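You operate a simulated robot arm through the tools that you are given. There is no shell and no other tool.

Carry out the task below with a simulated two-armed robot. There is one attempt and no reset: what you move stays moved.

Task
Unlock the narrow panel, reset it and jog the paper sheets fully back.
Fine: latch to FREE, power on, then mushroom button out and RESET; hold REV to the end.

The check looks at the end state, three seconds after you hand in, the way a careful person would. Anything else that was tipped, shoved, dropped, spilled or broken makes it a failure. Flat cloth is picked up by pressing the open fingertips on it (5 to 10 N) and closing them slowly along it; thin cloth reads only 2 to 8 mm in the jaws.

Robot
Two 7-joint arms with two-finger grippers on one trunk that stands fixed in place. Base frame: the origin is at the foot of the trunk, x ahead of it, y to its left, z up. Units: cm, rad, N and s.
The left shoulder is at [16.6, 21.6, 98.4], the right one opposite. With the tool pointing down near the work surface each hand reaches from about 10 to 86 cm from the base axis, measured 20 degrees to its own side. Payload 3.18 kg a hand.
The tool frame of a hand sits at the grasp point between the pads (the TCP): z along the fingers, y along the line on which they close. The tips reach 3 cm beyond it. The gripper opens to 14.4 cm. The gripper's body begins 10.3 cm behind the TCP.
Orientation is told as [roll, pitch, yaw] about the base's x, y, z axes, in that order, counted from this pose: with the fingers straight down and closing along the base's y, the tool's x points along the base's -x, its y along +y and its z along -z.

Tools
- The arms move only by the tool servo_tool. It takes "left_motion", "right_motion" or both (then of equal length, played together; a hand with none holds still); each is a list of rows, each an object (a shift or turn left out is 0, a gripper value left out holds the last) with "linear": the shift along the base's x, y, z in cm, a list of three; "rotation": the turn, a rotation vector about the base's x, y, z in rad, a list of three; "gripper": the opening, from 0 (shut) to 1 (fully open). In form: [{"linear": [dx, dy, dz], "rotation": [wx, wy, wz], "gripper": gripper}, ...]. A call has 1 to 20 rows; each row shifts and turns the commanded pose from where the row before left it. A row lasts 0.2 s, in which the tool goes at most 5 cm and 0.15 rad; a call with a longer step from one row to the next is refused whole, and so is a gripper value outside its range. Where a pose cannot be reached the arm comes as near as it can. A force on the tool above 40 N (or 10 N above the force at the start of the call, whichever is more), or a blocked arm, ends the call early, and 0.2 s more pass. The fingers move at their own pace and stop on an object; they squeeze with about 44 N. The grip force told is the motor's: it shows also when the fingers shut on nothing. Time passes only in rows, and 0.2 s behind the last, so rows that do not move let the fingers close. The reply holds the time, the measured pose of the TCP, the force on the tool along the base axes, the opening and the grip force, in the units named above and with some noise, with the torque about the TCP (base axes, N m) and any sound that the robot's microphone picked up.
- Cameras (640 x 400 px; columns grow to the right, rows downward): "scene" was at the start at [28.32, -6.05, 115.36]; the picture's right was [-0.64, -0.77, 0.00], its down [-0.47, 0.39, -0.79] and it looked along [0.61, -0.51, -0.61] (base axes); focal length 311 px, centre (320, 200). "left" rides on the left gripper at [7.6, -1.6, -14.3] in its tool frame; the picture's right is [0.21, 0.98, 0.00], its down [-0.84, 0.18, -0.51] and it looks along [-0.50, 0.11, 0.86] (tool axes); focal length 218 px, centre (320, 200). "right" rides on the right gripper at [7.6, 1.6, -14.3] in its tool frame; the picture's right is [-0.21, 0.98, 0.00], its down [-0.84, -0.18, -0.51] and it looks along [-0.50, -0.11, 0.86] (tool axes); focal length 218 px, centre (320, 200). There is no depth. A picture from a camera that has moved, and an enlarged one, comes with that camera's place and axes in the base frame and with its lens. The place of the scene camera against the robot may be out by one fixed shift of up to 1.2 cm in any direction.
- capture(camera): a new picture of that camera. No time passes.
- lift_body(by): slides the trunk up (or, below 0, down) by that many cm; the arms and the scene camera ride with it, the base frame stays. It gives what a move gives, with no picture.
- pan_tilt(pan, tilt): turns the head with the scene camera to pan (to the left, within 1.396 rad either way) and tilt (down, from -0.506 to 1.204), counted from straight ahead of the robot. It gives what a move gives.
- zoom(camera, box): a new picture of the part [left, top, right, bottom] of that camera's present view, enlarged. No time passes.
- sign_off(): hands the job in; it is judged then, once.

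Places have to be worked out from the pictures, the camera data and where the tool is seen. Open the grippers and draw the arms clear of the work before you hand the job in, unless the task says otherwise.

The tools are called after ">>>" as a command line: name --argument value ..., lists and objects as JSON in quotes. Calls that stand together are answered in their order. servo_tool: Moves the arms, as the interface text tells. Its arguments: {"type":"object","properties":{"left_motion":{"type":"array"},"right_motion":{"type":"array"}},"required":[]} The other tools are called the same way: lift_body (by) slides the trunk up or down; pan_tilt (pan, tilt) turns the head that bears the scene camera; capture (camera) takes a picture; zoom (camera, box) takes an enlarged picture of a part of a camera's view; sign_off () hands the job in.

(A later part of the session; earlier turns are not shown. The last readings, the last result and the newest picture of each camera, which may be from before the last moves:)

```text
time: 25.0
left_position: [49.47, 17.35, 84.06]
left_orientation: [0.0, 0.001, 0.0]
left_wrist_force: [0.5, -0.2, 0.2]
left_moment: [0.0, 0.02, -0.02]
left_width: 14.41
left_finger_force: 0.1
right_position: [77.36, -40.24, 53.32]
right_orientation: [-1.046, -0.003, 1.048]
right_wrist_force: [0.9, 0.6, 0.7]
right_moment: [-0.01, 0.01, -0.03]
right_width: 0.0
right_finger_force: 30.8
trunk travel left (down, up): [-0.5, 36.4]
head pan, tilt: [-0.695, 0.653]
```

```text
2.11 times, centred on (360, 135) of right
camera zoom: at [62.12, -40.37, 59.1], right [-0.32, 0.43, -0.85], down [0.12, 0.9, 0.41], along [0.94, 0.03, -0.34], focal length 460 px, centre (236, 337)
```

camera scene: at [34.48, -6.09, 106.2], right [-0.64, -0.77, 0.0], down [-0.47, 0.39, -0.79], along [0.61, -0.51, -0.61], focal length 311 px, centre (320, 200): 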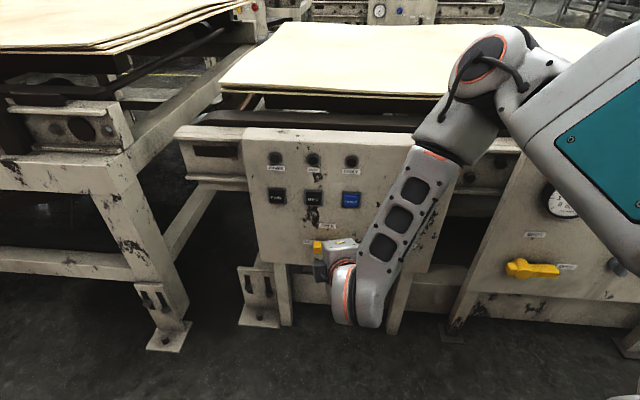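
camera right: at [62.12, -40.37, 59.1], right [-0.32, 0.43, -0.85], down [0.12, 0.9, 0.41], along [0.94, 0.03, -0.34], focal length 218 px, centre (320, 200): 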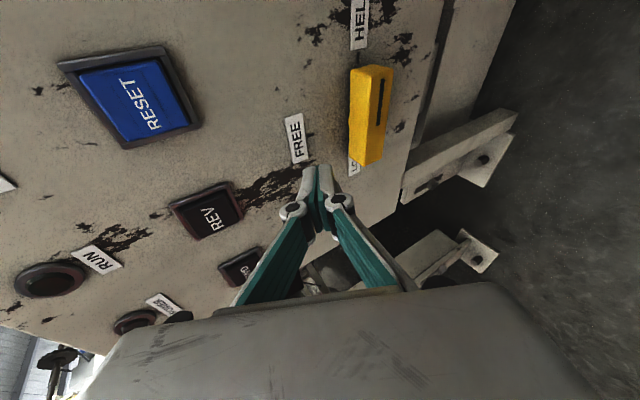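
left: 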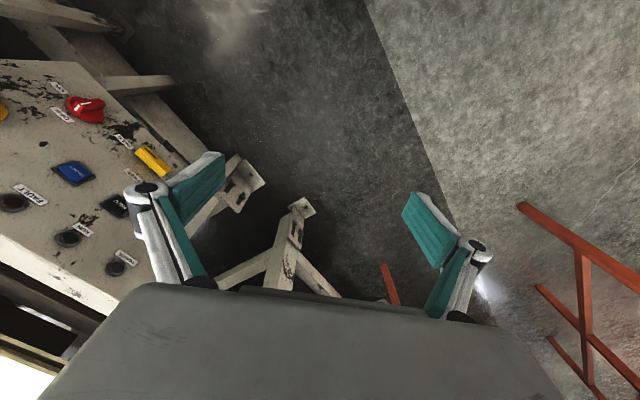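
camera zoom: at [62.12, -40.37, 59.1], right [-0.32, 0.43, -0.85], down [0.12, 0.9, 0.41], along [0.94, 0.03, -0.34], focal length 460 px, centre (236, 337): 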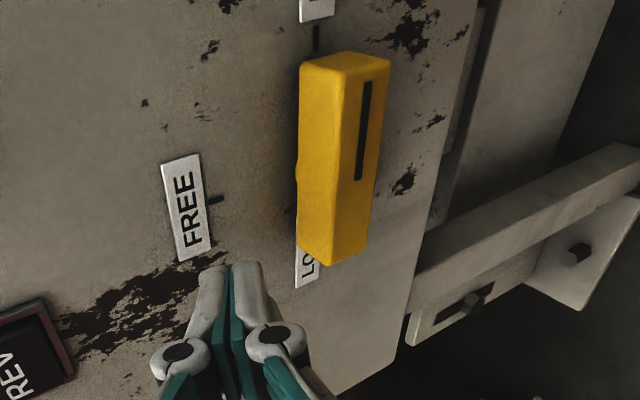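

The bar resolves to 8.2 cm long (centre w≈24.2, z≈45.5), front at 3 cm and back at ~0.4 cm off the panel. I move the fingertip in above its left end, stopping just short of contact.

>>> servo_tool --right_motion '[{"linear": [0.83, -0.45, -1.15]}, {"linear": [0.83, -0.45, -1.15]}, {"linear": [0, 0, -0.8]}]'

>>> zoom --camera "right" --box '[260, 40, 460, 230]'

```text
time: 25.8
left_position: [49.64, 17.27, 84.03]
left_orientation: [-0.001, 0.001, 0.0]
left_wrist_force: [-0.4, 0.0, 0.5]
left_moment: [0.01, 0.01, 0.02]
left_width: 14.4
left_finger_force: 0.1
right_position: [79.08, -40.89, 50.15]
right_orientation: [-1.046, -0.004, 1.051]
right_wrist_force: [-0.4, 0.0, 0.2]
right_moment: [-0.02, 0.01, 0.0]
right_width: 0.01
right_finger_force: 30.4
trunk travel left (down, up): [-0.5, 36.4]
head pan, tilt: [-0.695, 0.653]
```

```text
2.11 times, centred on (360, 135) of right
camera zoom: at [63.77, -41.06, 55.93], right [-0.32, 0.43, -0.85], down [0.12, 0.9, 0.41], along [0.94, 0.03, -0.34], focal length 460 px, centre (236, 337)
```

zoom: 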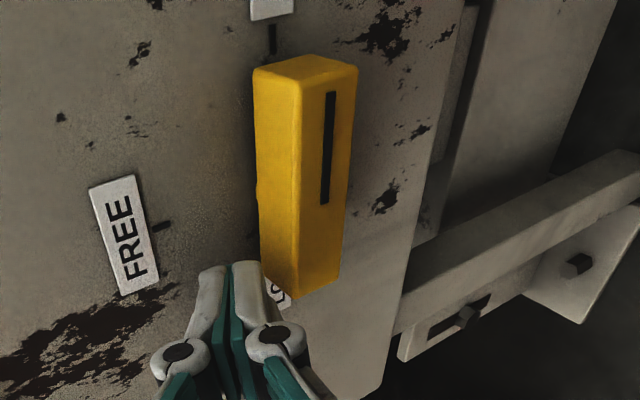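

The fingertip is right above the latch's left end. I press that end down along a 45° arc about the pivot.

>>> servo_tool --right_motion '[{"linear": [0, 0, -0.6]}, {"linear": [0, 0, -0.6]}, {"linear": [0.15, 0.15, -0.385]}, {"linear": [0.15, 0.15, -0.385]}, {"linear": [0.1, 0.1, -0.405]}, {"linear": [0.1, 0.1, -0.405]}, {"linear": [0.025, 0.025, -0.46]}, {"linear": [0.025, 0.025, -0.46]}]'

>>> zoom --camera "right" --box '[220, 20, 440, 230]'

```text
time: 27.6
left_position: [49.54, 17.35, 84.06]
left_orientation: [0.0, -0.001, 0.0]
left_wrist_force: [-1.2, -0.2, -0.7]
left_moment: [-0.04, -0.02, -0.01]
left_width: 14.4
left_finger_force: 0.1
right_position: [79.5, -40.62, 46.31]
right_orientation: [-1.045, -0.001, 1.047]
right_wrist_force: [0.7, 0.1, 0.1]
right_moment: [0.02, 0.0, 0.02]
right_width: 0.02
right_finger_force: 31.2
trunk travel left (down, up): [-0.5, 36.4]
head pan, tilt: [-0.695, 0.653]
```

```text
1.90 times, centred on (330, 125) of right
camera zoom: at [64.23, -40.62, 52.05], right [-0.32, 0.43, -0.85], down [0.12, 0.9, 0.41], along [0.94, 0.03, -0.34], focal length 416 px, centre (301, 343)
```

zoom: 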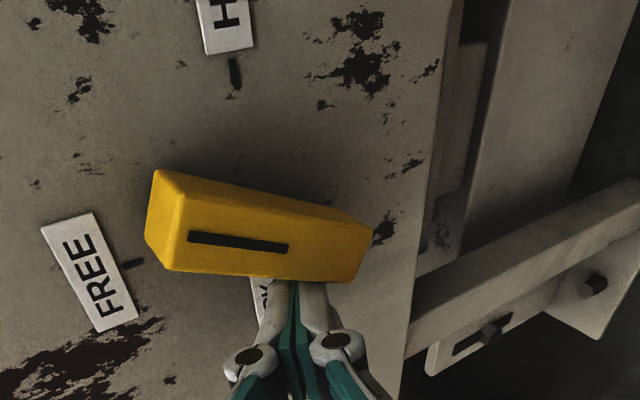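

The latch has turned about 65° with its pointer now near the FREE tick (computed ~25° short). I continue the arc gently.

>>> servo_tool --right_motion '[{"linear": [-0.02, -0.02, -0.45]}, {"linear": [-0.02, -0.02, -0.45]}, {"linear": [-0.12, -0.12, -0.4]}, {"linear": [-0.13, -0.13, -0.4]}, {"linear": [-0.1, -0.1, -0.2]}, {"linear": [-0.1, -0.1, -0.2]}]'

>>> zoom --camera "right" --box '[220, 20, 440, 230]'

```text
time: 29.0
left_position: [49.63, 17.3, 84.02]
left_orientation: [0.002, 0.0, 0.0]
left_wrist_force: [0.4, -0.4, 0.0]
left_moment: [0.03, 0.01, 0.02]
left_width: 14.39
left_finger_force: 0.1
right_position: [79.04, -41.05, 44.08]
right_orientation: [-1.046, -0.002, 1.05]
right_wrist_force: [0.4, 0.3, 0.0]
right_moment: [0.0, 0.04, -0.02]
right_width: 0.0
right_finger_force: 31.2
trunk travel left (down, up): [-0.5, 36.4]
head pan, tilt: [-0.695, 0.653]
```

```text
1.90 times, centred on (330, 125) of right
camera zoom: at [63.74, -41.19, 50.01], right [-0.32, 0.43, -0.85], down [0.12, 0.9, 0.41], along [0.94, 0.03, -0.34], focal length 416 px, centre (301, 343)
```

zoom: 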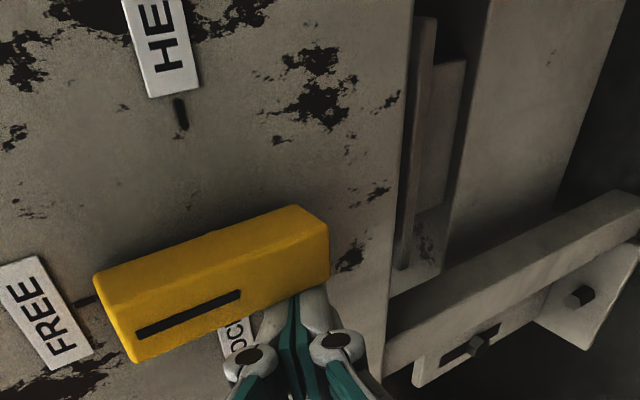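

The pointer line now computes as vertical (w 24.7→24.6 from z 46 to 50), i.e. on FREE. I ease the finger off to the side and back out along its axis.

>>> servo_tool --right_motion '[{"linear": [0.35, 0.35, 0]}, {"linear": [-1.5, 0.87, 0.8]}, {"linear": [-1.5, 0.87, 1.0]}, {"linear": [-1.5, 0.87, 1.0]}, {"linear": [-1.5, 0.87, 1.0]}]'

>>> capture --camera "right"

```text
time: 30.2
left_position: [49.61, 17.3, 83.97]
left_orientation: [0.0, 0.0, -0.001]
left_wrist_force: [-0.4, 0.7, 0.5]
left_moment: [0.0, -0.03, 0.01]
left_width: 14.43
left_finger_force: 0.1
right_position: [73.66, -37.41, 48.24]
right_orientation: [-1.046, -0.006, 1.049]
right_wrist_force: [-0.4, 1.5, 0.9]
right_moment: [-0.05, 0.04, 0.01]
right_width: 0.0
right_finger_force: 30.6
trunk travel left (down, up): [-0.5, 36.4]
head pan, tilt: [-0.695, 0.653]
```

```text
taken
camera right: at [58.36, -37.49, 53.88], right [-0.32, 0.43, -0.85], down [0.12, 0.9, 0.41], along [0.94, 0.03, -0.34], focal length 218 px, centre (320, 200)
```

right: 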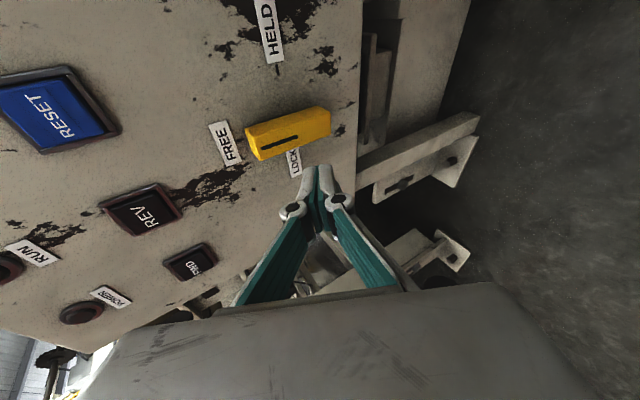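

The latch is on FREE with LOCK and HELD labels both uncovered. I now travel parallel to the panel to a stand-off in front of the red switch.

>>> servo_tool --right_motion '[{"linear": [-2.6, -2.3, 1.2]}, {"linear": [-2.4, -2.5, 1.06]}, {"linear": [-2.4, -2.5, 1.06]}]'

```text
time: 31.0
left_position: [49.39, 17.38, 84.12]
left_orientation: [0.001, -0.002, 0.0]
left_wrist_force: [0.7, 0.6, -0.7]
left_moment: [0.0, 0.01, 0.0]
left_width: 14.39
left_finger_force: 0.1
right_position: [66.21, -44.27, 51.63]
right_orientation: [-1.048, -0.003, 1.049]
right_wrist_force: [-0.9, 0.0, 0.3]
right_moment: [-0.04, 0.04, -0.02]
right_width: 0.0
right_finger_force: 30.7
trunk travel left (down, up): [-0.5, 36.4]
head pan, tilt: [-0.695, 0.653]
```

Still reachable. I finish the sideways travel.

>>> servo_tool --right_motion '[{"linear": [-2.3, -2.7, 1.0]}, {"linear": [-2.2, -2.7, 0.9]}]'

>>> capture --camera "right"

>>> capture --camera "scene"

```text
time: 31.6
left_position: [49.47, 17.36, 84.02]
left_orientation: [0.001, -0.001, -0.001]
left_wrist_force: [-0.1, 0.4, -0.3]
left_moment: [0.01, 0.02, 0.0]
left_width: 14.42
left_finger_force: 0.1
right_position: [61.95, -49.81, 53.42]
right_orientation: [-1.046, -0.004, 1.049]
right_wrist_force: [-0.3, -0.6, 0.5]
right_moment: [-0.02, 0.02, 0.04]
right_width: 0.0
right_finger_force: 30.6
trunk travel left (down, up): [-0.5, 36.4]
head pan, tilt: [-0.695, 0.653]
```

```text
taken
camera right: at [46.65, -49.94, 59.19], right [-0.32, 0.43, -0.85], down [0.12, 0.9, 0.41], along [0.94, 0.03, -0.34], focal length 218 px, centre (320, 200)
```

right: 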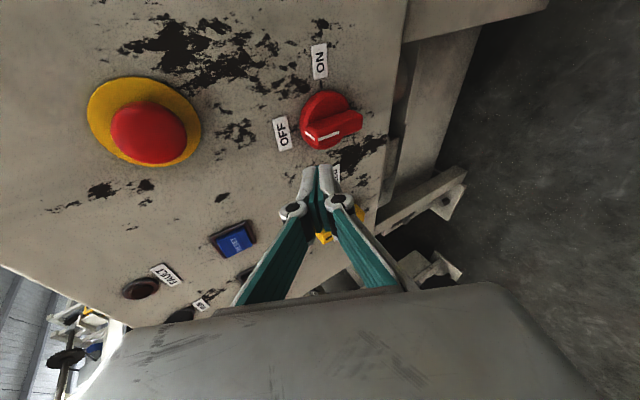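

```text
taken
camera scene: at [34.41, -6.03, 106.26], right [-0.64, -0.77, 0.0], down [-0.47, 0.39, -0.79], along [0.61, -0.51, -0.61], focal length 311 px, centre (320, 200)
```

scene: 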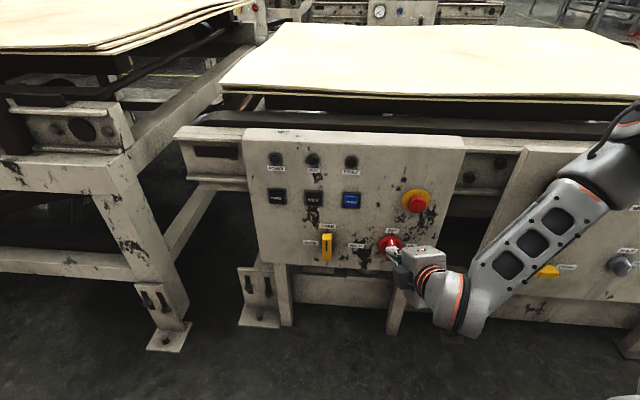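

The hand is in front of the switch; the latch stands at FREE in the scene. I zoom the wrist view to refine the switch's handle geometry.

>>> zoom --camera "right" --box '[240, 30, 420, 210]'

>>> zoom --camera "scene" --box '[240, 130, 480, 290]'

```text
2.22 times, centred on (330, 120) of right
camera zoom: at [46.65, -49.94, 59.19], right [-0.32, 0.43, -0.85], down [0.12, 0.9, 0.41], along [0.94, 0.03, -0.34], focal length 485 px, centre (298, 378)
```

zoom: 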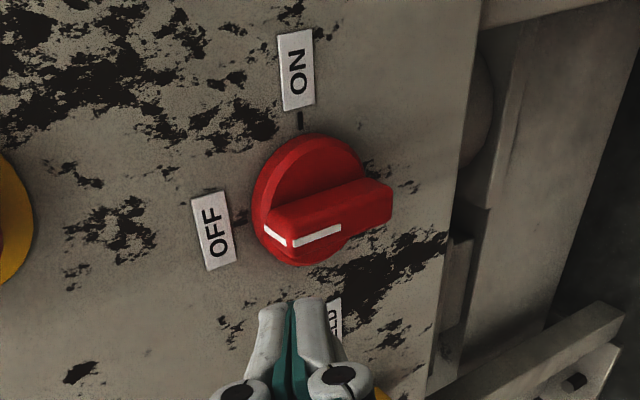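

```text
2.50 times, centred on (360, 210) of scene
camera zoom: at [34.41, -6.03, 106.26], right [-0.64, -0.77, 0.0], down [-0.47, 0.39, -0.79], along [0.61, -0.51, -0.61], focal length 777 px, centre (220, 175)
```

zoom: 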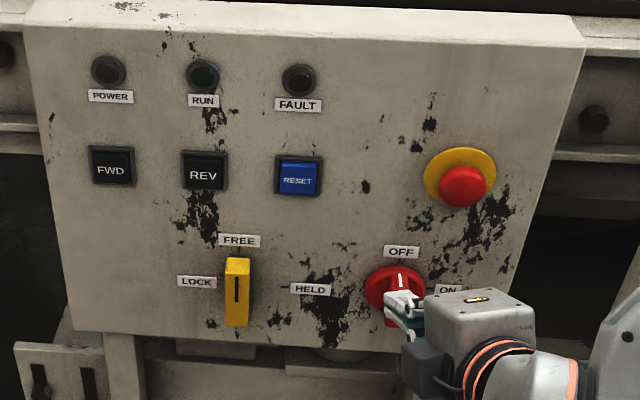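

Switch pivot computes to w≈8.07, z≈46.9, with a 5.6 cm handle ~1.2 cm wide standing 3.5 cm off the panel. I move the closed fingertip in to the left of the handle's upper end.

>>> servo_tool --right_motion '[{"linear": [1.32, -0.465, -0.78]}, {"linear": [1.32, -0.465, -0.78]}, {"linear": [1.32, -0.465, -0.78]}, {"linear": [1.32, -0.465, -0.78]}]'

>>> zoom --camera "right" --box '[240, 30, 420, 210]'

```text
time: 32.6
left_position: [49.5, 17.35, 83.95]
left_orientation: [0.0, 0.0, 0.0]
left_wrist_force: [0.2, -0.2, -0.2]
left_moment: [0.0, 0.03, -0.04]
left_width: 14.42
left_finger_force: 0.1
right_position: [66.82, -51.57, 50.07]
right_orientation: [-1.046, -0.002, 1.047]
right_wrist_force: [0.1, 0.0, 0.2]
right_moment: [-0.03, -0.03, -0.02]
right_width: 0.0
right_finger_force: 30.5
trunk travel left (down, up): [-0.5, 36.4]
head pan, tilt: [-0.695, 0.653]
```

```text
2.22 times, centred on (330, 120) of right
camera zoom: at [51.62, -51.69, 55.91], right [-0.32, 0.43, -0.85], down [0.12, 0.9, 0.41], along [0.94, 0.03, -0.34], focal length 485 px, centre (298, 378)
```

zoom: 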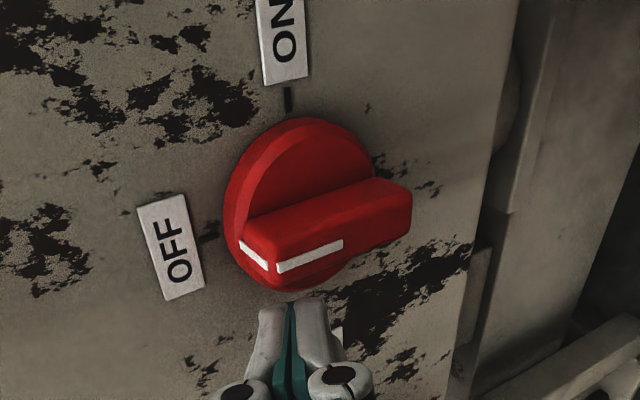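

The fingertip sits left of the handle's pointer end. I push it right along the first half of the arc towards ON.

>>> servo_tool --right_motion '[{"linear": [-0.44, -0.44, 0.115]}, {"linear": [-0.44, -0.44, 0.115]}, {"linear": [-0.17, -0.17, 0.26]}, {"linear": [-0.17, -0.17, 0.26]}, {"linear": [-0.22, -0.22, 0.19]}, {"linear": [-0.22, -0.22, 0.19]}, {"linear": [-0.26, -0.26, 0.09]}, {"linear": [-0.26, -0.26, 0.09]}]'

>>> zoom --camera "right" --box '[240, 30, 420, 210]'

```text
time: 34.4
left_position: [49.57, 17.39, 84.08]
left_orientation: [0.0, 0.0, -0.001]
left_wrist_force: [0.1, -0.5, 0.6]
left_moment: [0.02, 0.0, 0.02]
left_width: 14.41
left_finger_force: 0.1
right_position: [64.6, -53.87, 51.47]
right_orientation: [-1.045, -0.002, 1.05]
right_wrist_force: [0.5, -0.3, 0.6]
right_moment: [0.0, 0.0, -0.01]
right_width: 0.0
right_finger_force: 31.0
trunk travel left (down, up): [-0.5, 36.4]
head pan, tilt: [-0.695, 0.653]
```

```text
2.22 times, centred on (330, 120) of right
camera zoom: at [49.33, -53.94, 57.25], right [-0.32, 0.43, -0.85], down [0.12, 0.9, 0.41], along [0.94, 0.03, -0.34], focal length 485 px, centre (298, 378)
```

zoom: 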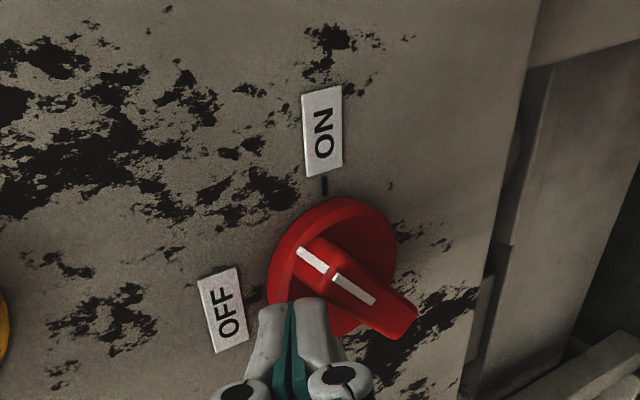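

It has turned about halfway. I continue the arc over the top towards the ON tick.

>>> servo_tool --right_motion '[{"linear": [-0.31, -0.31, -0.1]}, {"linear": [-0.32, -0.32, -0.1]}, {"linear": [-0.27, -0.27, -0.27]}, {"linear": [-0.27, -0.27, -0.27]}, {"linear": [-0.18, -0.18, -0.36]}]'

>>> zoom --camera "right" --box '[240, 30, 420, 210]'

```text
time: 35.6
left_position: [49.58, 17.2, 83.98]
left_orientation: [0.001, 0.0, -0.002]
left_wrist_force: [0.5, -0.9, 0.3]
left_moment: [0.01, 0.03, 0.0]
left_width: 14.43
left_finger_force: 0.1
right_position: [63.1, -55.12, 50.24]
right_orientation: [-1.045, -0.003, 1.049]
right_wrist_force: [-0.1, 0.7, -0.7]
right_moment: [0.0, 0.03, 0.0]
right_width: 0.0
right_finger_force: 30.4
trunk travel left (down, up): [-0.5, 36.4]
head pan, tilt: [-0.695, 0.653]
```

```text
2.22 times, centred on (330, 120) of right
camera zoom: at [47.99, -55.26, 56.09], right [-0.32, 0.43, -0.85], down [0.12, 0.9, 0.41], along [0.94, 0.03, -0.34], focal length 485 px, centre (298, 378)
```

zoom: 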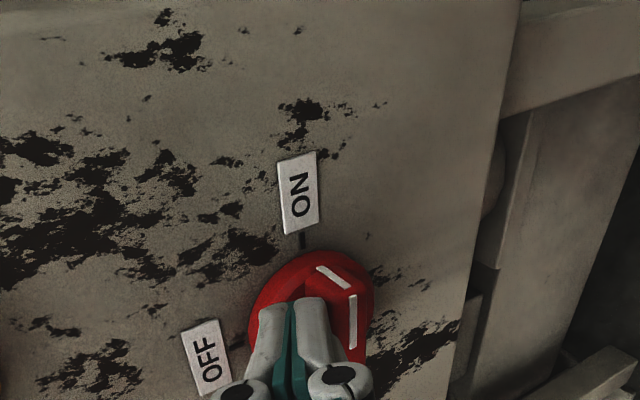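

The white pointer line now computes as horizontal towards ON. I lift off and back out, then look for the power lamp.

>>> servo_tool --right_motion '[{"linear": [0, 0, 0.5]}, {"linear": [-1.5, 0.87, 1.0]}, {"linear": [-1.5, 0.87, 1.0]}, {"linear": [-1.5, 0.87, 1.0]}, {"linear": [-1.5, 1.2, 1.0]}, {"linear": [-1.5, 1.2, 1.0]}]'

>>> zoom --camera "scene" --box '[240, 130, 480, 290]'

>>> capture --camera "right"

```text
time: 37.0
left_position: [49.47, 17.22, 83.98]
left_orientation: [0.0, 0.001, -0.001]
left_wrist_force: [0.2, -0.1, 0.0]
left_moment: [0.01, -0.01, -0.01]
left_width: 14.39
left_finger_force: 0.0
right_position: [55.59, -50.06, 56.02]
right_orientation: [-1.047, -0.003, 1.049]
right_wrist_force: [-0.5, 0.1, 0.9]
right_moment: [-0.02, -0.01, -0.02]
right_width: 0.0
right_finger_force: 30.6
trunk travel left (down, up): [-0.5, 36.4]
head pan, tilt: [-0.695, 0.653]
```

```text
2.50 times, centred on (360, 210) of scene
camera zoom: at [34.43, -6.05, 106.24], right [-0.64, -0.77, 0.0], down [-0.47, 0.39, -0.79], along [0.61, -0.51, -0.61], focal length 777 px, centre (220, 175)
```

zoom: 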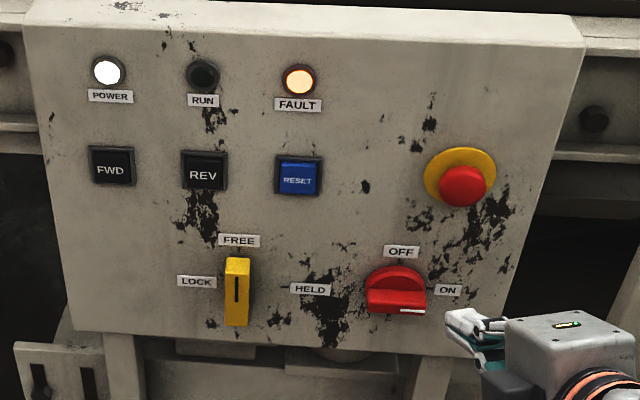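

```text
taken
camera right: at [40.35, -50.19, 61.73], right [-0.32, 0.43, -0.85], down [0.12, 0.9, 0.41], along [0.94, 0.03, -0.34], focal length 218 px, centre (320, 200)
```

right: 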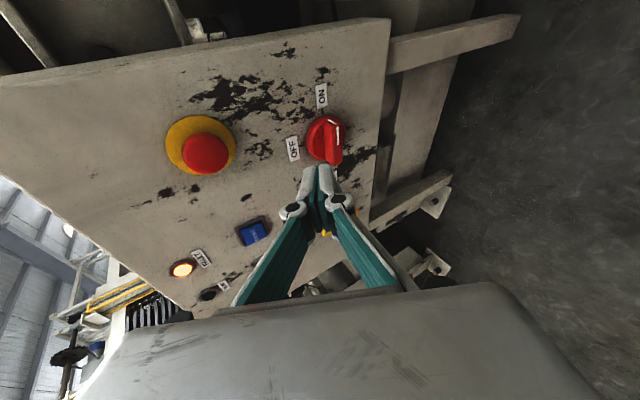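

POWER and FAULT are lit now and the switch reads ON. Next is the mushroom button; I zoom on it for its shape and any arrows.

>>> zoom --camera "right" --box '[140, 90, 270, 210]'

>>> zoom --camera "scene" --box '[385, 170, 445, 225]'

```text
3.33 times, centred on (205, 150) of right
camera zoom: at [40.35, -50.19, 61.73], right [-0.32, 0.43, -0.85], down [0.12, 0.9, 0.41], along [0.94, 0.03, -0.34], focal length 728 px, centre (703, 367)
```

zoom: 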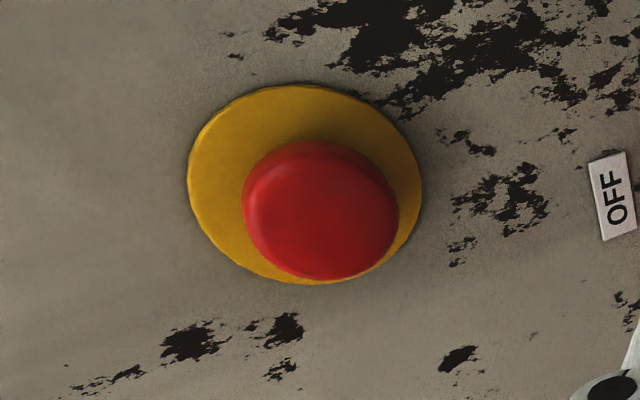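

```text
7.27 times, centred on (415, 198) of scene
camera zoom: at [34.43, -6.05, 106.24], right [-0.64, -0.77, 0.0], down [-0.47, 0.39, -0.79], along [0.61, -0.51, -0.61], focal length 2262 px, centre (-371, 218)
```

zoom: 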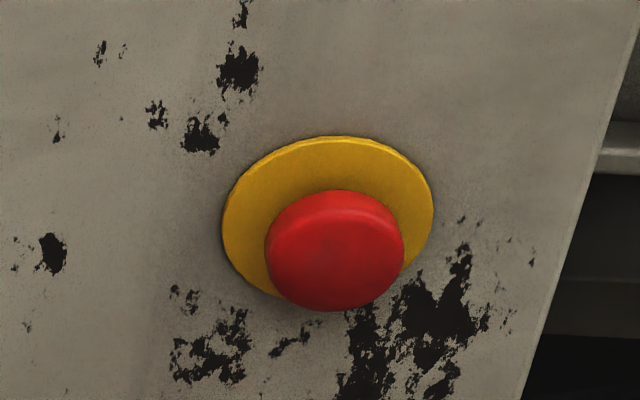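

No arrows on the head; it looks like a pull-out type, head ~4.6 cm across centred at w≈3.75, z≈62.2, standing ~3 cm off the panel. I raise the hand, turn the heading to about −42°, and open the fingers partly.

>>> servo_tool --right_motion '[{"linear": [-0.5, 0.5, 2.5], "rotation": [0, 0, -0.1]}, {"linear": [-0.5, 0.5, 2.5], "rotation": [0, 0, -0.1], "gripper": 0.6}, {"linear": [0, 0, 2.5]}]'

```text
time: 37.8
left_position: [49.47, 17.21, 83.98]
left_orientation: [0.0, 0.0, 0.0]
left_wrist_force: [0.7, 0.1, -0.4]
left_moment: [0.0, 0.02, -0.01]
left_width: 14.44
left_finger_force: 0.1
right_position: [57.19, -49.96, 61.04]
right_orientation: [-1.044, -0.002, 0.847]
right_wrist_force: [1.1, -0.3, -0.4]
right_moment: [0.0, 0.01, -0.03]
right_width: 8.61
right_finger_force: 0.2
right hand out of reach, approached as far as the arm can: row 2, 3
trunk travel left (down, up): [-0.5, 36.4]
head pan, tilt: [-0.695, 0.653]
```

Slightly limited by the folded arm here (drift of 2.5 cm, still 13 cm off the panel). Raising the trunk 8 cm gives the arm room at this height.

>>> lift_body --by 8

>>> capture --camera "right"

```text
time: 39.0
left_position: [49.53, 17.42, 91.79]
left_orientation: [0.001, 0.003, -0.001]
left_wrist_force: [0.4, 0.4, -0.4]
left_moment: [-0.01, 0.03, 0.0]
left_width: 14.39
left_finger_force: 0.1
right_position: [57.28, -50.01, 68.81]
right_orientation: [-1.041, 0.0, 0.846]
right_wrist_force: [0.0, -0.7, -0.6]
right_moment: [-0.05, 0.0, -0.03]
right_width: 8.64
right_finger_force: 0.0
trunk travel left (down, up): [-8.5, 28.4]
head pan, tilt: [-0.695, 0.653]
```

```text
taken
camera right: at [42.27, -47.12, 74.71], right [-0.23, 0.48, -0.84], down [0.3, 0.86, 0.41], along [0.93, -0.16, -0.34], focal length 218 px, centre (320, 200)
```

right: 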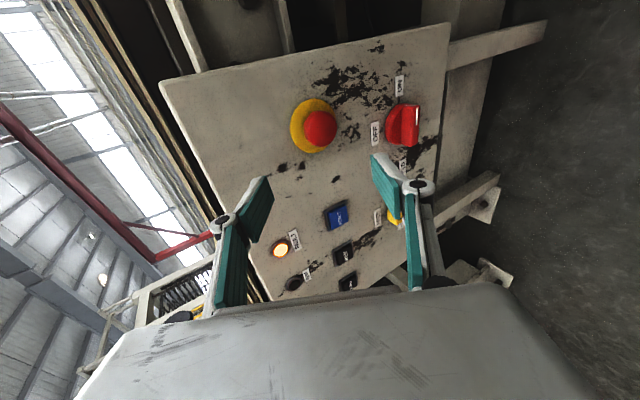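

Reachable with the trunk at +1. I test rolling the hand further about its own axis so the fingers will close horizontally.

>>> servo_tool --right_motion '[{"rotation": [-0.0906, 0.0801, 0.0706]}, {"rotation": [-0.0906, 0.0801, 0.0706]}]'

```text
time: 39.6
left_position: [49.56, 17.33, 91.95]
left_orientation: [0.001, 0.0, 0.001]
left_wrist_force: [-0.3, 0.5, 0.2]
left_moment: [-0.04, -0.03, -0.02]
left_width: 14.4
left_finger_force: 0.1
right_position: [57.05, -49.95, 69.23]
right_orientation: [-1.028, 0.239, 0.993]
right_wrist_force: [0.6, -0.6, -0.1]
right_moment: [0.02, 0.02, 0.0]
right_width: 8.62
right_finger_force: 0.0
trunk travel left (down, up): [-8.5, 28.4]
head pan, tilt: [-0.695, 0.653]
```

Rolling this way works. I continue the roll in place.

>>> servo_tool --right_motion '[{"rotation": [-0.0906, 0.0801, 0.0706]}, {"rotation": [-0.0906, 0.0801, 0.0706]}, {"rotation": [-0.0906, 0.0801, 0.0706]}, {"rotation": [-0.0906, 0.0801, 0.0706]}]'

```text
time: 40.6
left_position: [49.59, 17.39, 92.03]
left_orientation: [0.0, -0.001, -0.001]
left_wrist_force: [0.0, 0.5, -0.9]
left_moment: [0.0, 0.02, 0.0]
left_width: 14.4
left_finger_force: 0.1
right_position: [57.15, -49.92, 69.18]
right_orientation: [-0.852, 0.696, 1.365]
right_wrist_force: [0.1, 0.4, 0.6]
right_moment: [0.03, 0.01, 0.04]
right_width: 8.63
right_finger_force: 0.1
trunk travel left (down, up): [-8.5, 28.4]
head pan, tilt: [-0.695, 0.653]
```

Still on target; the last part of the roll.

>>> servo_tool --right_motion '[{"rotation": [-0.0945, 0.0835, 0.0736]}, {"rotation": [-0.0945, 0.0835, 0.0736]}, {"rotation": [-0.0945, 0.0835, 0.0736]}, {"rotation": [-0.0945, 0.0835, 0.0736]}, {"rotation": [-0.0945, 0.0835, 0.0736]}]'

>>> capture --camera "right"

>>> capture --camera "scene"

```text
time: 41.8
left_position: [49.5, 17.31, 92.11]
left_orientation: [0.0, 0.0, 0.0]
left_wrist_force: [-0.7, -0.7, 0.0]
left_moment: [0.03, 0.0, 0.0]
left_width: 14.4
left_finger_force: 0.2
right_position: [57.09, -49.99, 69.15]
right_orientation: [-0.004, 1.04, 2.416]
right_wrist_force: [0.3, 0.4, 0.2]
right_moment: [0.01, 0.02, -0.01]
right_width: 8.64
right_finger_force: 0.3
trunk travel left (down, up): [-8.5, 28.4]
head pan, tilt: [-0.695, 0.653]
```

```text
taken
camera right: at [49.72, -45.78, 83.01], right [-0.73, -0.66, -0.18], down [-0.53, 0.71, -0.47], along [0.44, -0.24, -0.86], focal length 218 px, centre (320, 200)
```

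right: 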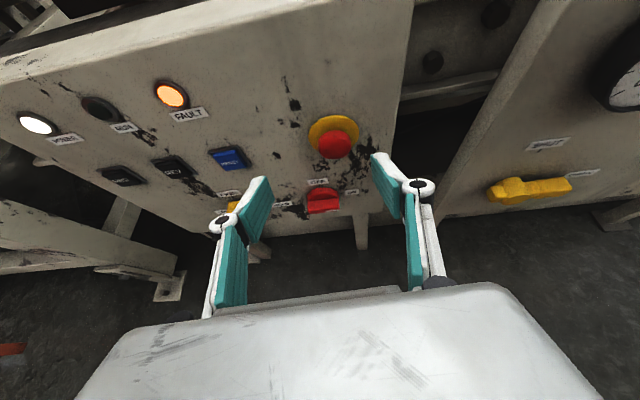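

```text
taken
camera scene: at [27.26, -6.05, 116.68], right [-0.64, -0.77, 0.0], down [-0.47, 0.39, -0.79], along [0.61, -0.51, -0.61], focal length 311 px, centre (320, 200)
```

scene: 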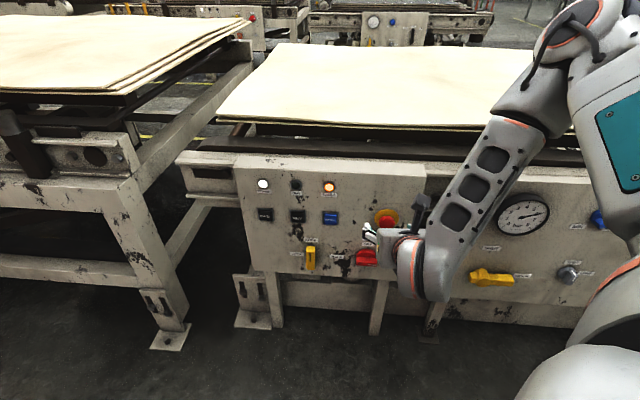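

Fingers now close horizontally with the camera upright; both views put the mushroom axis at w≈3.9, z≈62.4. I move to a pre-grasp 5 cm short of it.

>>> servo_tool --right_motion '[{"linear": [0.8, -1.55, -1.0]}, {"linear": [0.8, -1.55, -1.0]}, {"linear": [0.8, -1.5, -1.1]}]'

>>> capture --camera "right"

```text
time: 42.6
left_position: [49.52, 17.4, 91.98]
left_orientation: [0.0, -0.001, 0.0]
left_wrist_force: [0.2, -0.2, -0.7]
left_moment: [-0.01, -0.02, -0.05]
left_width: 14.39
left_finger_force: 0.0
right_position: [59.73, -54.67, 66.03]
right_orientation: [-0.005, 1.037, 2.412]
right_wrist_force: [-0.5, 0.6, 0.1]
right_moment: [-0.04, 0.05, 0.0]
right_width: 8.66
right_finger_force: 0.1
trunk travel left (down, up): [-8.5, 28.4]
head pan, tilt: [-0.695, 0.653]
```

```text
taken
camera right: at [52.32, -50.42, 79.9], right [-0.73, -0.66, -0.18], down [-0.53, 0.71, -0.47], along [0.44, -0.24, -0.86], focal length 218 px, centre (320, 200)
```

right: 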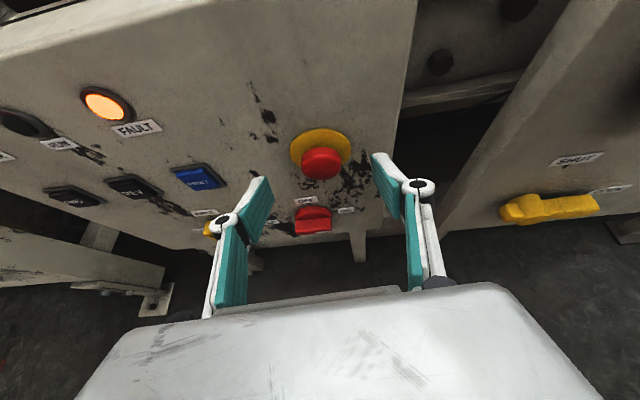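

The mushroom lies midway between the open fingers. I advance along the hand's axis so the pads straddle the head.

>>> servo_tool --right_motion '[{"linear": [1.03, -0.9, -0.88]}, {"linear": [1.03, -0.9, -0.88]}, {"linear": [0.9, -0.8, -0.8]}]'

>>> capture --camera "right"

>>> zoom --camera "scene" --box '[300, 160, 460, 280]'

```text
time: 43.4
left_position: [49.55, 17.36, 92.02]
left_orientation: [-0.001, 0.0, -0.001]
left_wrist_force: [-0.1, 0.3, -0.2]
left_moment: [0.03, -0.03, -0.03]
left_width: 14.39
left_finger_force: 0.1
right_position: [62.55, -57.39, 63.27]
right_orientation: [-0.006, 1.04, 2.411]
right_wrist_force: [0.3, 1.2, 0.8]
right_moment: [-0.01, 0.01, 0.01]
right_width: 8.63
right_finger_force: 0.0
trunk travel left (down, up): [-8.5, 28.4]
head pan, tilt: [-0.695, 0.653]
```

```text
taken
camera right: at [55.14, -53.13, 77.12], right [-0.73, -0.66, -0.18], down [-0.53, 0.71, -0.47], along [0.44, -0.24, -0.86], focal length 218 px, centre (320, 200)
```

right: 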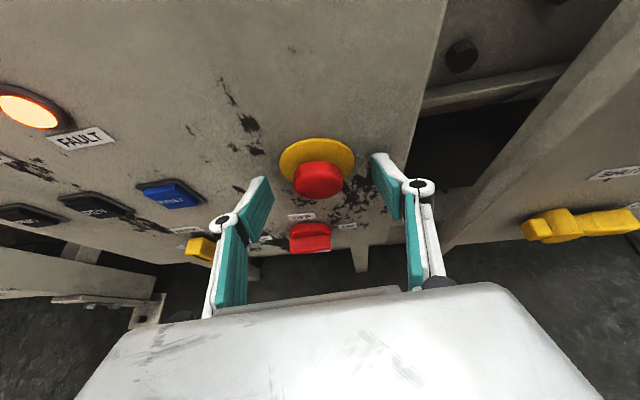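

```text
3.33 times, centred on (380, 220) of scene
camera zoom: at [27.28, -6.06, 116.67], right [-0.64, -0.77, 0.0], down [-0.47, 0.39, -0.79], along [0.61, -0.51, -0.61], focal length 1037 px, centre (120, 133)
```

zoom: 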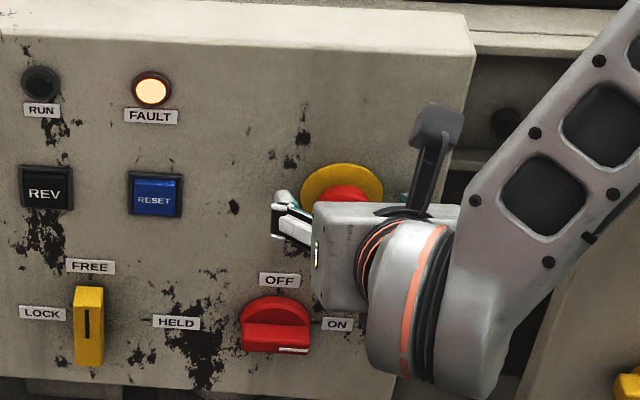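

The head projects exactly between the pads at about their mid-depth. I close the fingers on it.

>>> servo_tool --right_motion '[{"gripper": 0.35}, {"gripper": 0.2}, {"gripper": 0}, {"gripper": 0}]'

>>> capture --camera "right"

```text
time: 44.4
left_position: [49.66, 17.33, 92.04]
left_orientation: [-0.001, 0.001, 0.001]
left_wrist_force: [-0.4, -0.7, -0.4]
left_moment: [0.0, -0.04, 0.02]
left_width: 14.4
left_finger_force: 0.1
right_position: [62.66, -57.3, 63.29]
right_orientation: [-0.01, 1.039, 2.414]
right_wrist_force: [8.4, 7.4, -2.2]
right_moment: [0.27, -0.21, 0.58]
right_width: 4.06
right_finger_force: 45.3
trunk travel left (down, up): [-8.5, 28.4]
head pan, tilt: [-0.695, 0.653]
```

```text
taken
camera right: at [55.21, -53.02, 77.19], right [-0.72, -0.66, -0.18], down [-0.53, 0.71, -0.47], along [0.44, -0.24, -0.86], focal length 218 px, centre (320, 200)
```

right: 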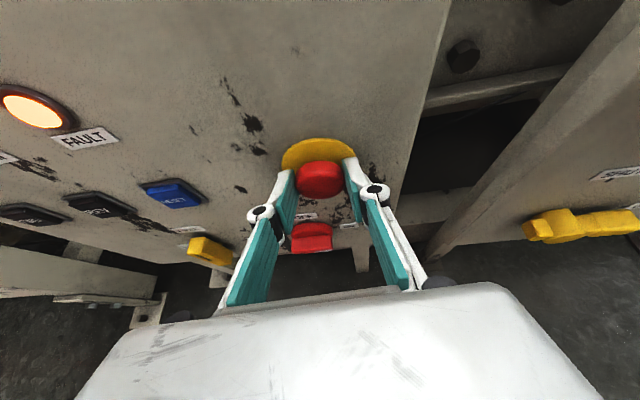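

Gripped at 4.1 cm with 45 N. I pull straight out from the panel in small steps and listen for the release.

>>> servo_tool --right_motion '[{"linear": [-0.2, 0.2, 0]}, {"linear": [-0.2, 0.2, 0]}, {"linear": [-0.2, 0.2, 0]}, {"linear": [-0.2, 0.2, 0]}]'

>>> capture --camera "right"

```text
time: 45.4
left_position: [49.64, 17.22, 91.9]
left_orientation: [0.0, 0.0, 0.001]
left_wrist_force: [-0.6, -0.3, 0.3]
left_moment: [0.02, 0.0, -0.02]
left_width: 14.4
left_finger_force: 0.0
right_position: [61.91, -56.61, 63.42]
right_orientation: [-0.004, 1.041, 2.414]
right_wrist_force: [24.1, -8.3, -8.6]
right_moment: [-0.06, -0.33, 0.38]
right_width: 4.02
right_finger_force: 45.0
trunk travel left (down, up): [-8.5, 28.4]
head pan, tilt: [-0.695, 0.653]
```

```text
taken
camera right: at [54.55, -52.28, 77.17], right [-0.73, -0.66, -0.18], down [-0.53, 0.71, -0.47], along [0.44, -0.25, -0.86], focal length 218 px, centre (320, 200)
```

right: 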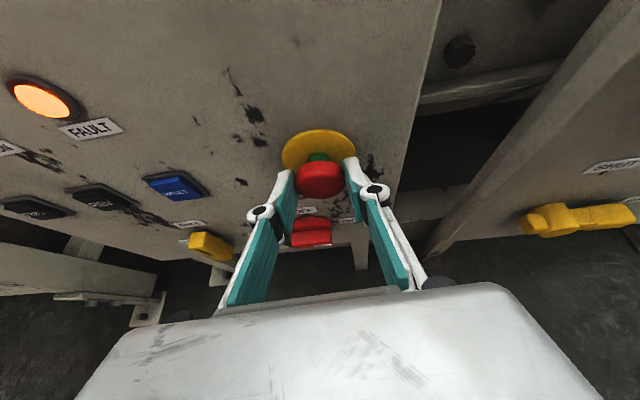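

The head came out about 1 cm and a green band shows on its stem, with ~23 N resistance. I pull slightly more to be sure it latches out.

>>> servo_tool --right_motion '[{"linear": [-0.12, 0.12, 0]}, {"linear": [-0.12, 0.12, 0]}]'

>>> zoom --camera "right" --box '[250, 100, 390, 220]'

```text
time: 46.0
left_position: [49.43, 17.42, 92.14]
left_orientation: [0.0, -0.003, 0.001]
left_wrist_force: [0.7, -0.1, 0.0]
left_moment: [0.01, 0.02, 0.02]
left_width: 14.41
left_finger_force: 0.1
right_position: [61.39, -56.1, 63.57]
right_orientation: [-0.011, 1.039, 2.409]
right_wrist_force: [4.2, -5.2, 9.8]
right_moment: [0.21, -0.1, -0.02]
right_width: 3.74
right_finger_force: 45.0
trunk travel left (down, up): [-8.5, 28.4]
head pan, tilt: [-0.695, 0.653]
```

```text
3.33 times, centred on (320, 160) of right
camera zoom: at [54.0, -51.84, 77.4], right [-0.73, -0.66, -0.18], down [-0.53, 0.71, -0.47], along [0.44, -0.24, -0.86], focal length 728 px, centre (320, 333)
```

zoom: 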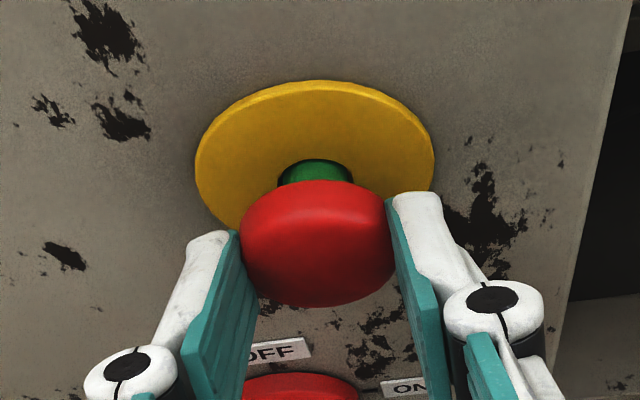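

The green collar is clearly exposed and the pads begin to slip over the head, so it is at the end of its travel. I open the fingers and back off to see whether it stays out.

>>> servo_tool --right_motion '[{"gripper": 0.3}, {"gripper": 0.5}, {"linear": [-0.6, 0.55, 0.5], "gripper": 0.5}, {"linear": [-1.2, 1.1, 1.0]}, {"linear": [-1.5, 1.3, 1.2]}, {"linear": [-1.5, 1.3, 1.2]}]'

>>> capture --camera "right"

>>> zoom --camera "scene" --box '[220, 160, 440, 290]'

```text
time: 47.4
left_position: [49.54, 17.32, 92.08]
left_orientation: [0.001, 0.001, 0.0]
left_wrist_force: [-0.5, -0.1, -0.5]
left_moment: [-0.02, 0.01, 0.01]
left_width: 14.41
left_finger_force: 0.1
right_position: [56.89, -51.99, 67.51]
right_orientation: [-0.007, 1.041, 2.41]
right_wrist_force: [0.9, -0.2, 0.0]
right_moment: [0.02, 0.01, 0.0]
right_width: 7.2
right_finger_force: 0.1
trunk travel left (down, up): [-8.5, 28.4]
head pan, tilt: [-0.695, 0.653]
```

```text
taken
camera right: at [49.44, -47.74, 81.33], right [-0.73, -0.66, -0.18], down [-0.53, 0.71, -0.47], along [0.44, -0.24, -0.86], focal length 218 px, centre (320, 200)
```

right: 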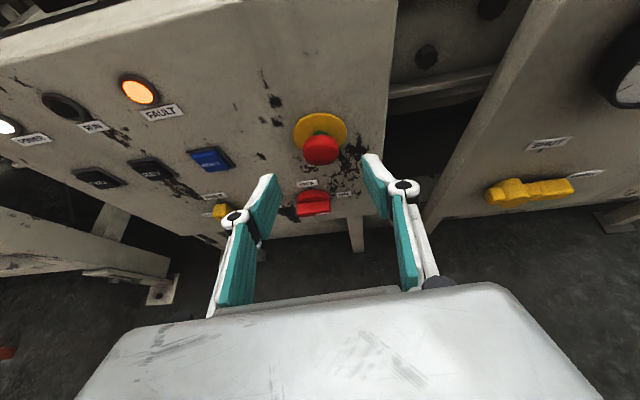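

```text
2.91 times, centred on (330, 225) of scene
camera zoom: at [27.25, -6.05, 116.69], right [-0.64, -0.77, 0.0], down [-0.47, 0.39, -0.79], along [0.61, -0.51, -0.61], focal length 905 px, centre (291, 127)
```

zoom: 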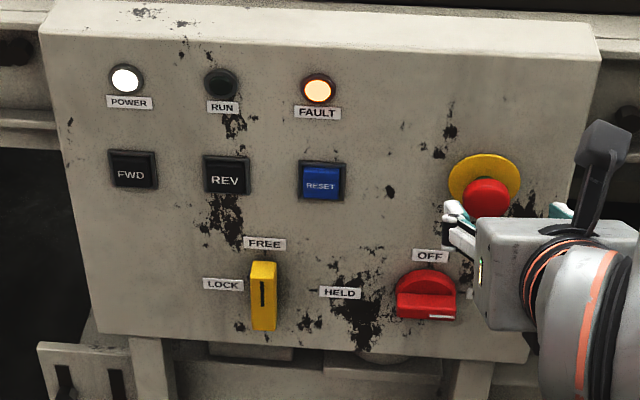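

I zoom on the mushroom to confirm it stayed out after letting go.

>>> zoom --camera "right" --box '[270, 90, 370, 190]'

>>> zoom --camera "right" --box '[60, 70, 290, 230]'

```text
4.00 times, centred on (320, 140) of right
camera zoom: at [49.44, -47.74, 81.33], right [-0.73, -0.66, -0.18], down [-0.53, 0.71, -0.47], along [0.44, -0.24, -0.86], focal length 873 px, centre (320, 440)
```

zoom: 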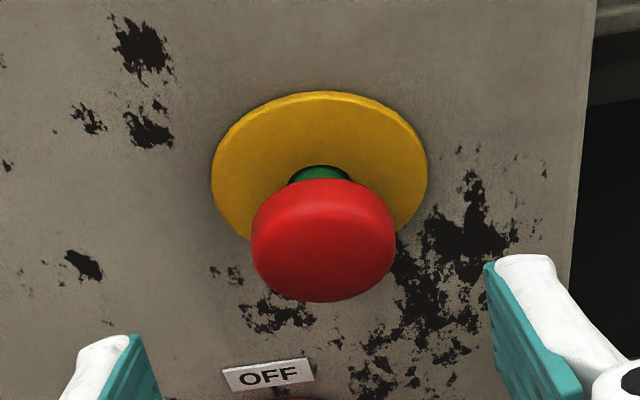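

```text
2.50 times, centred on (175, 150) of right
camera zoom: at [49.44, -47.74, 81.33], right [-0.73, -0.66, -0.18], down [-0.53, 0.71, -0.47], along [0.44, -0.24, -0.86], focal length 546 px, centre (682, 325)
```

zoom: 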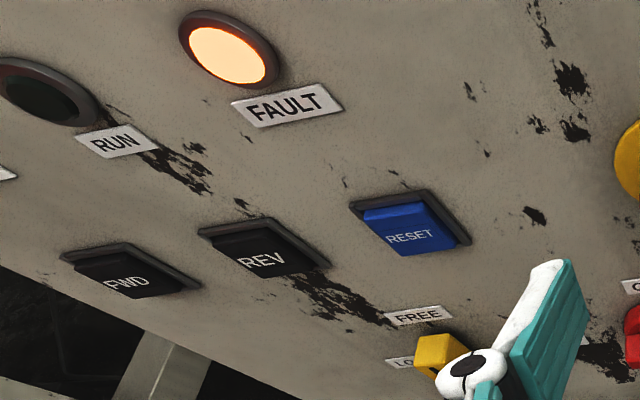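

The mushroom stays out (green collar showing); FAULT remains lit, so RESET is next. I shut the fingers and travel parallel to the panel to a stand-off before RESET (w≈18.8, z≈61.3).

>>> servo_tool --right_motion '[{"linear": [2.3, 2.0, -0.3], "gripper": 0}, {"linear": [2.5, 1.7, -0.3]}, {"linear": [2.5, 1.7, -0.3]}]'

```text
time: 48.2
left_position: [49.54, 17.32, 91.98]
left_orientation: [-0.001, 0.0, -0.001]
left_wrist_force: [0.5, -0.7, -0.1]
left_moment: [0.01, -0.04, 0.01]
left_width: 14.39
left_finger_force: 0.1
right_position: [64.04, -46.62, 66.51]
right_orientation: [-0.008, 1.038, 2.411]
right_wrist_force: [0.2, 0.2, 0.2]
right_moment: [-0.03, -0.04, 0.02]
right_width: 0.0
right_finger_force: 30.9
trunk travel left (down, up): [-8.5, 28.4]
head pan, tilt: [-0.695, 0.653]
```

Reachable. I continue to the stand-off in front of RESET.

>>> servo_tool --right_motion '[{"linear": [2.5, 1.6, -0.3]}, {"linear": [2.3, 1.3, -0.2]}]'

>>> capture --camera "right"

```text
time: 48.8
left_position: [49.48, 17.24, 91.99]
left_orientation: [-0.001, 0.001, 0.001]
left_wrist_force: [0.6, -0.6, 0.0]
left_moment: [0.0, 0.01, -0.01]
left_width: 14.38
left_finger_force: 0.0
right_position: [68.89, -43.61, 65.82]
right_orientation: [-0.007, 1.038, 2.411]
right_wrist_force: [-0.3, 0.0, 0.0]
right_moment: [-0.03, -0.01, -0.02]
right_width: 0.0
right_finger_force: 30.9
trunk travel left (down, up): [-8.5, 28.4]
head pan, tilt: [-0.695, 0.653]
```

```text
taken
camera right: at [61.53, -39.39, 79.76], right [-0.73, -0.66, -0.18], down [-0.53, 0.71, -0.47], along [0.44, -0.24, -0.86], focal length 218 px, centre (320, 200)
```

right: 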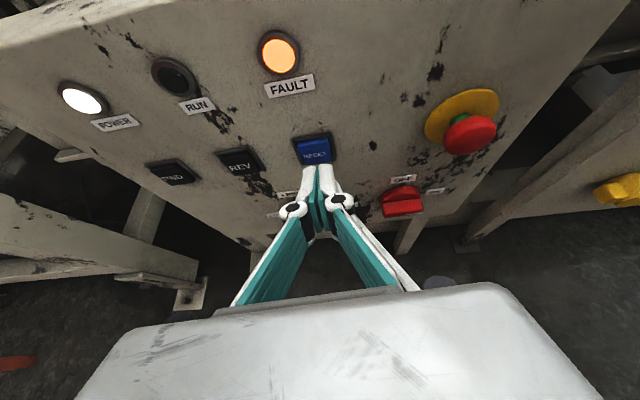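

RESET sits straight ahead of the closed fingertips (computed (75.3,−48.7,61.8)). I advance most of the way, stopping ~2 cm short.

>>> servo_tool --right_motion '[{"linear": [1.5, -1.15, -1.15]}, {"linear": [1.5, -1.15, -1.15]}]'

>>> zoom --camera "right" --box '[230, 80, 410, 230]'

```text
time: 49.4
left_position: [49.59, 17.31, 92.0]
left_orientation: [0.001, 0.001, 0.002]
left_wrist_force: [-0.8, -0.7, 0.2]
left_moment: [-0.03, -0.04, 0.0]
left_width: 14.4
left_finger_force: 0.0
right_position: [72.01, -46.08, 63.66]
right_orientation: [-0.008, 1.037, 2.412]
right_wrist_force: [0.4, 0.4, 0.2]
right_moment: [0.04, 0.0, 0.02]
right_width: 0.0
right_finger_force: 30.5
trunk travel left (down, up): [-8.5, 28.4]
head pan, tilt: [-0.695, 0.653]
```

```text
2.67 times, centred on (320, 155) of right
camera zoom: at [64.51, -41.75, 77.56], right [-0.73, -0.66, -0.18], down [-0.53, 0.71, -0.47], along [0.44, -0.24, -0.86], focal length 582 px, centre (320, 320)
```

zoom: 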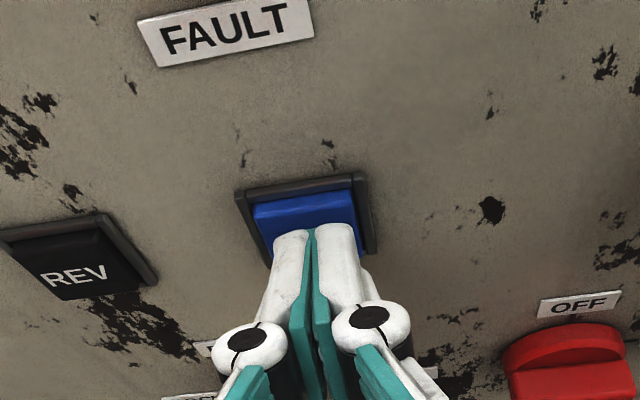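

The tip is centred on RESET, about 2.8 cm off the panel. I lower it slightly and press in by small steps.

>>> servo_tool --right_motion '[{"linear": [0.35, -0.35, -0.45]}, {"linear": [0.35, -0.35, -0.45]}, {"linear": [0.2, -0.2, 0]}, {"linear": [0.2, -0.2, 0]}, {"linear": [0.2, -0.2, 0]}]'

>>> zoom --camera "right" --box '[230, 40, 410, 230]'

```text
time: 50.6
left_position: [49.6, 17.35, 91.95]
left_orientation: [0.001, -0.001, 0.001]
left_wrist_force: [-0.5, -0.3, 0.0]
left_moment: [0.02, 0.02, -0.02]
left_width: 14.4
left_finger_force: 0.1
right_position: [73.19, -47.17, 62.67]
right_orientation: [-0.01, 1.04, 2.411]
right_wrist_force: [-4.1, 4.0, 1.5]
right_moment: [-0.03, -0.02, -0.05]
right_width: 0.59
right_finger_force: 30.5
trunk travel left (down, up): [-8.5, 28.4]
head pan, tilt: [-0.695, 0.653]
heard: click
```

```text
2.11 times, centred on (320, 135) of right
camera zoom: at [65.69, -42.98, 76.58], right [-0.73, -0.66, -0.18], down [-0.53, 0.71, -0.47], along [0.44, -0.24, -0.86], focal length 460 px, centre (320, 337)
```

zoom: 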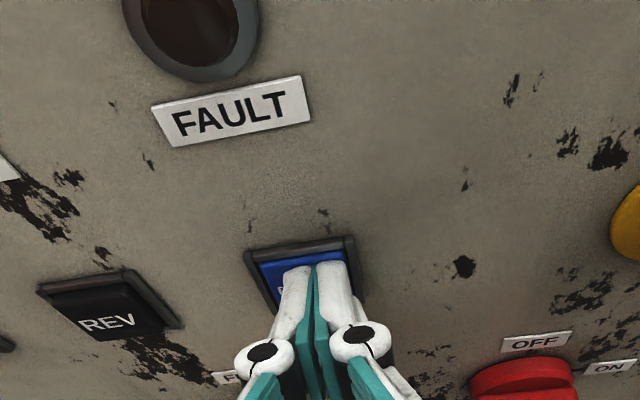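

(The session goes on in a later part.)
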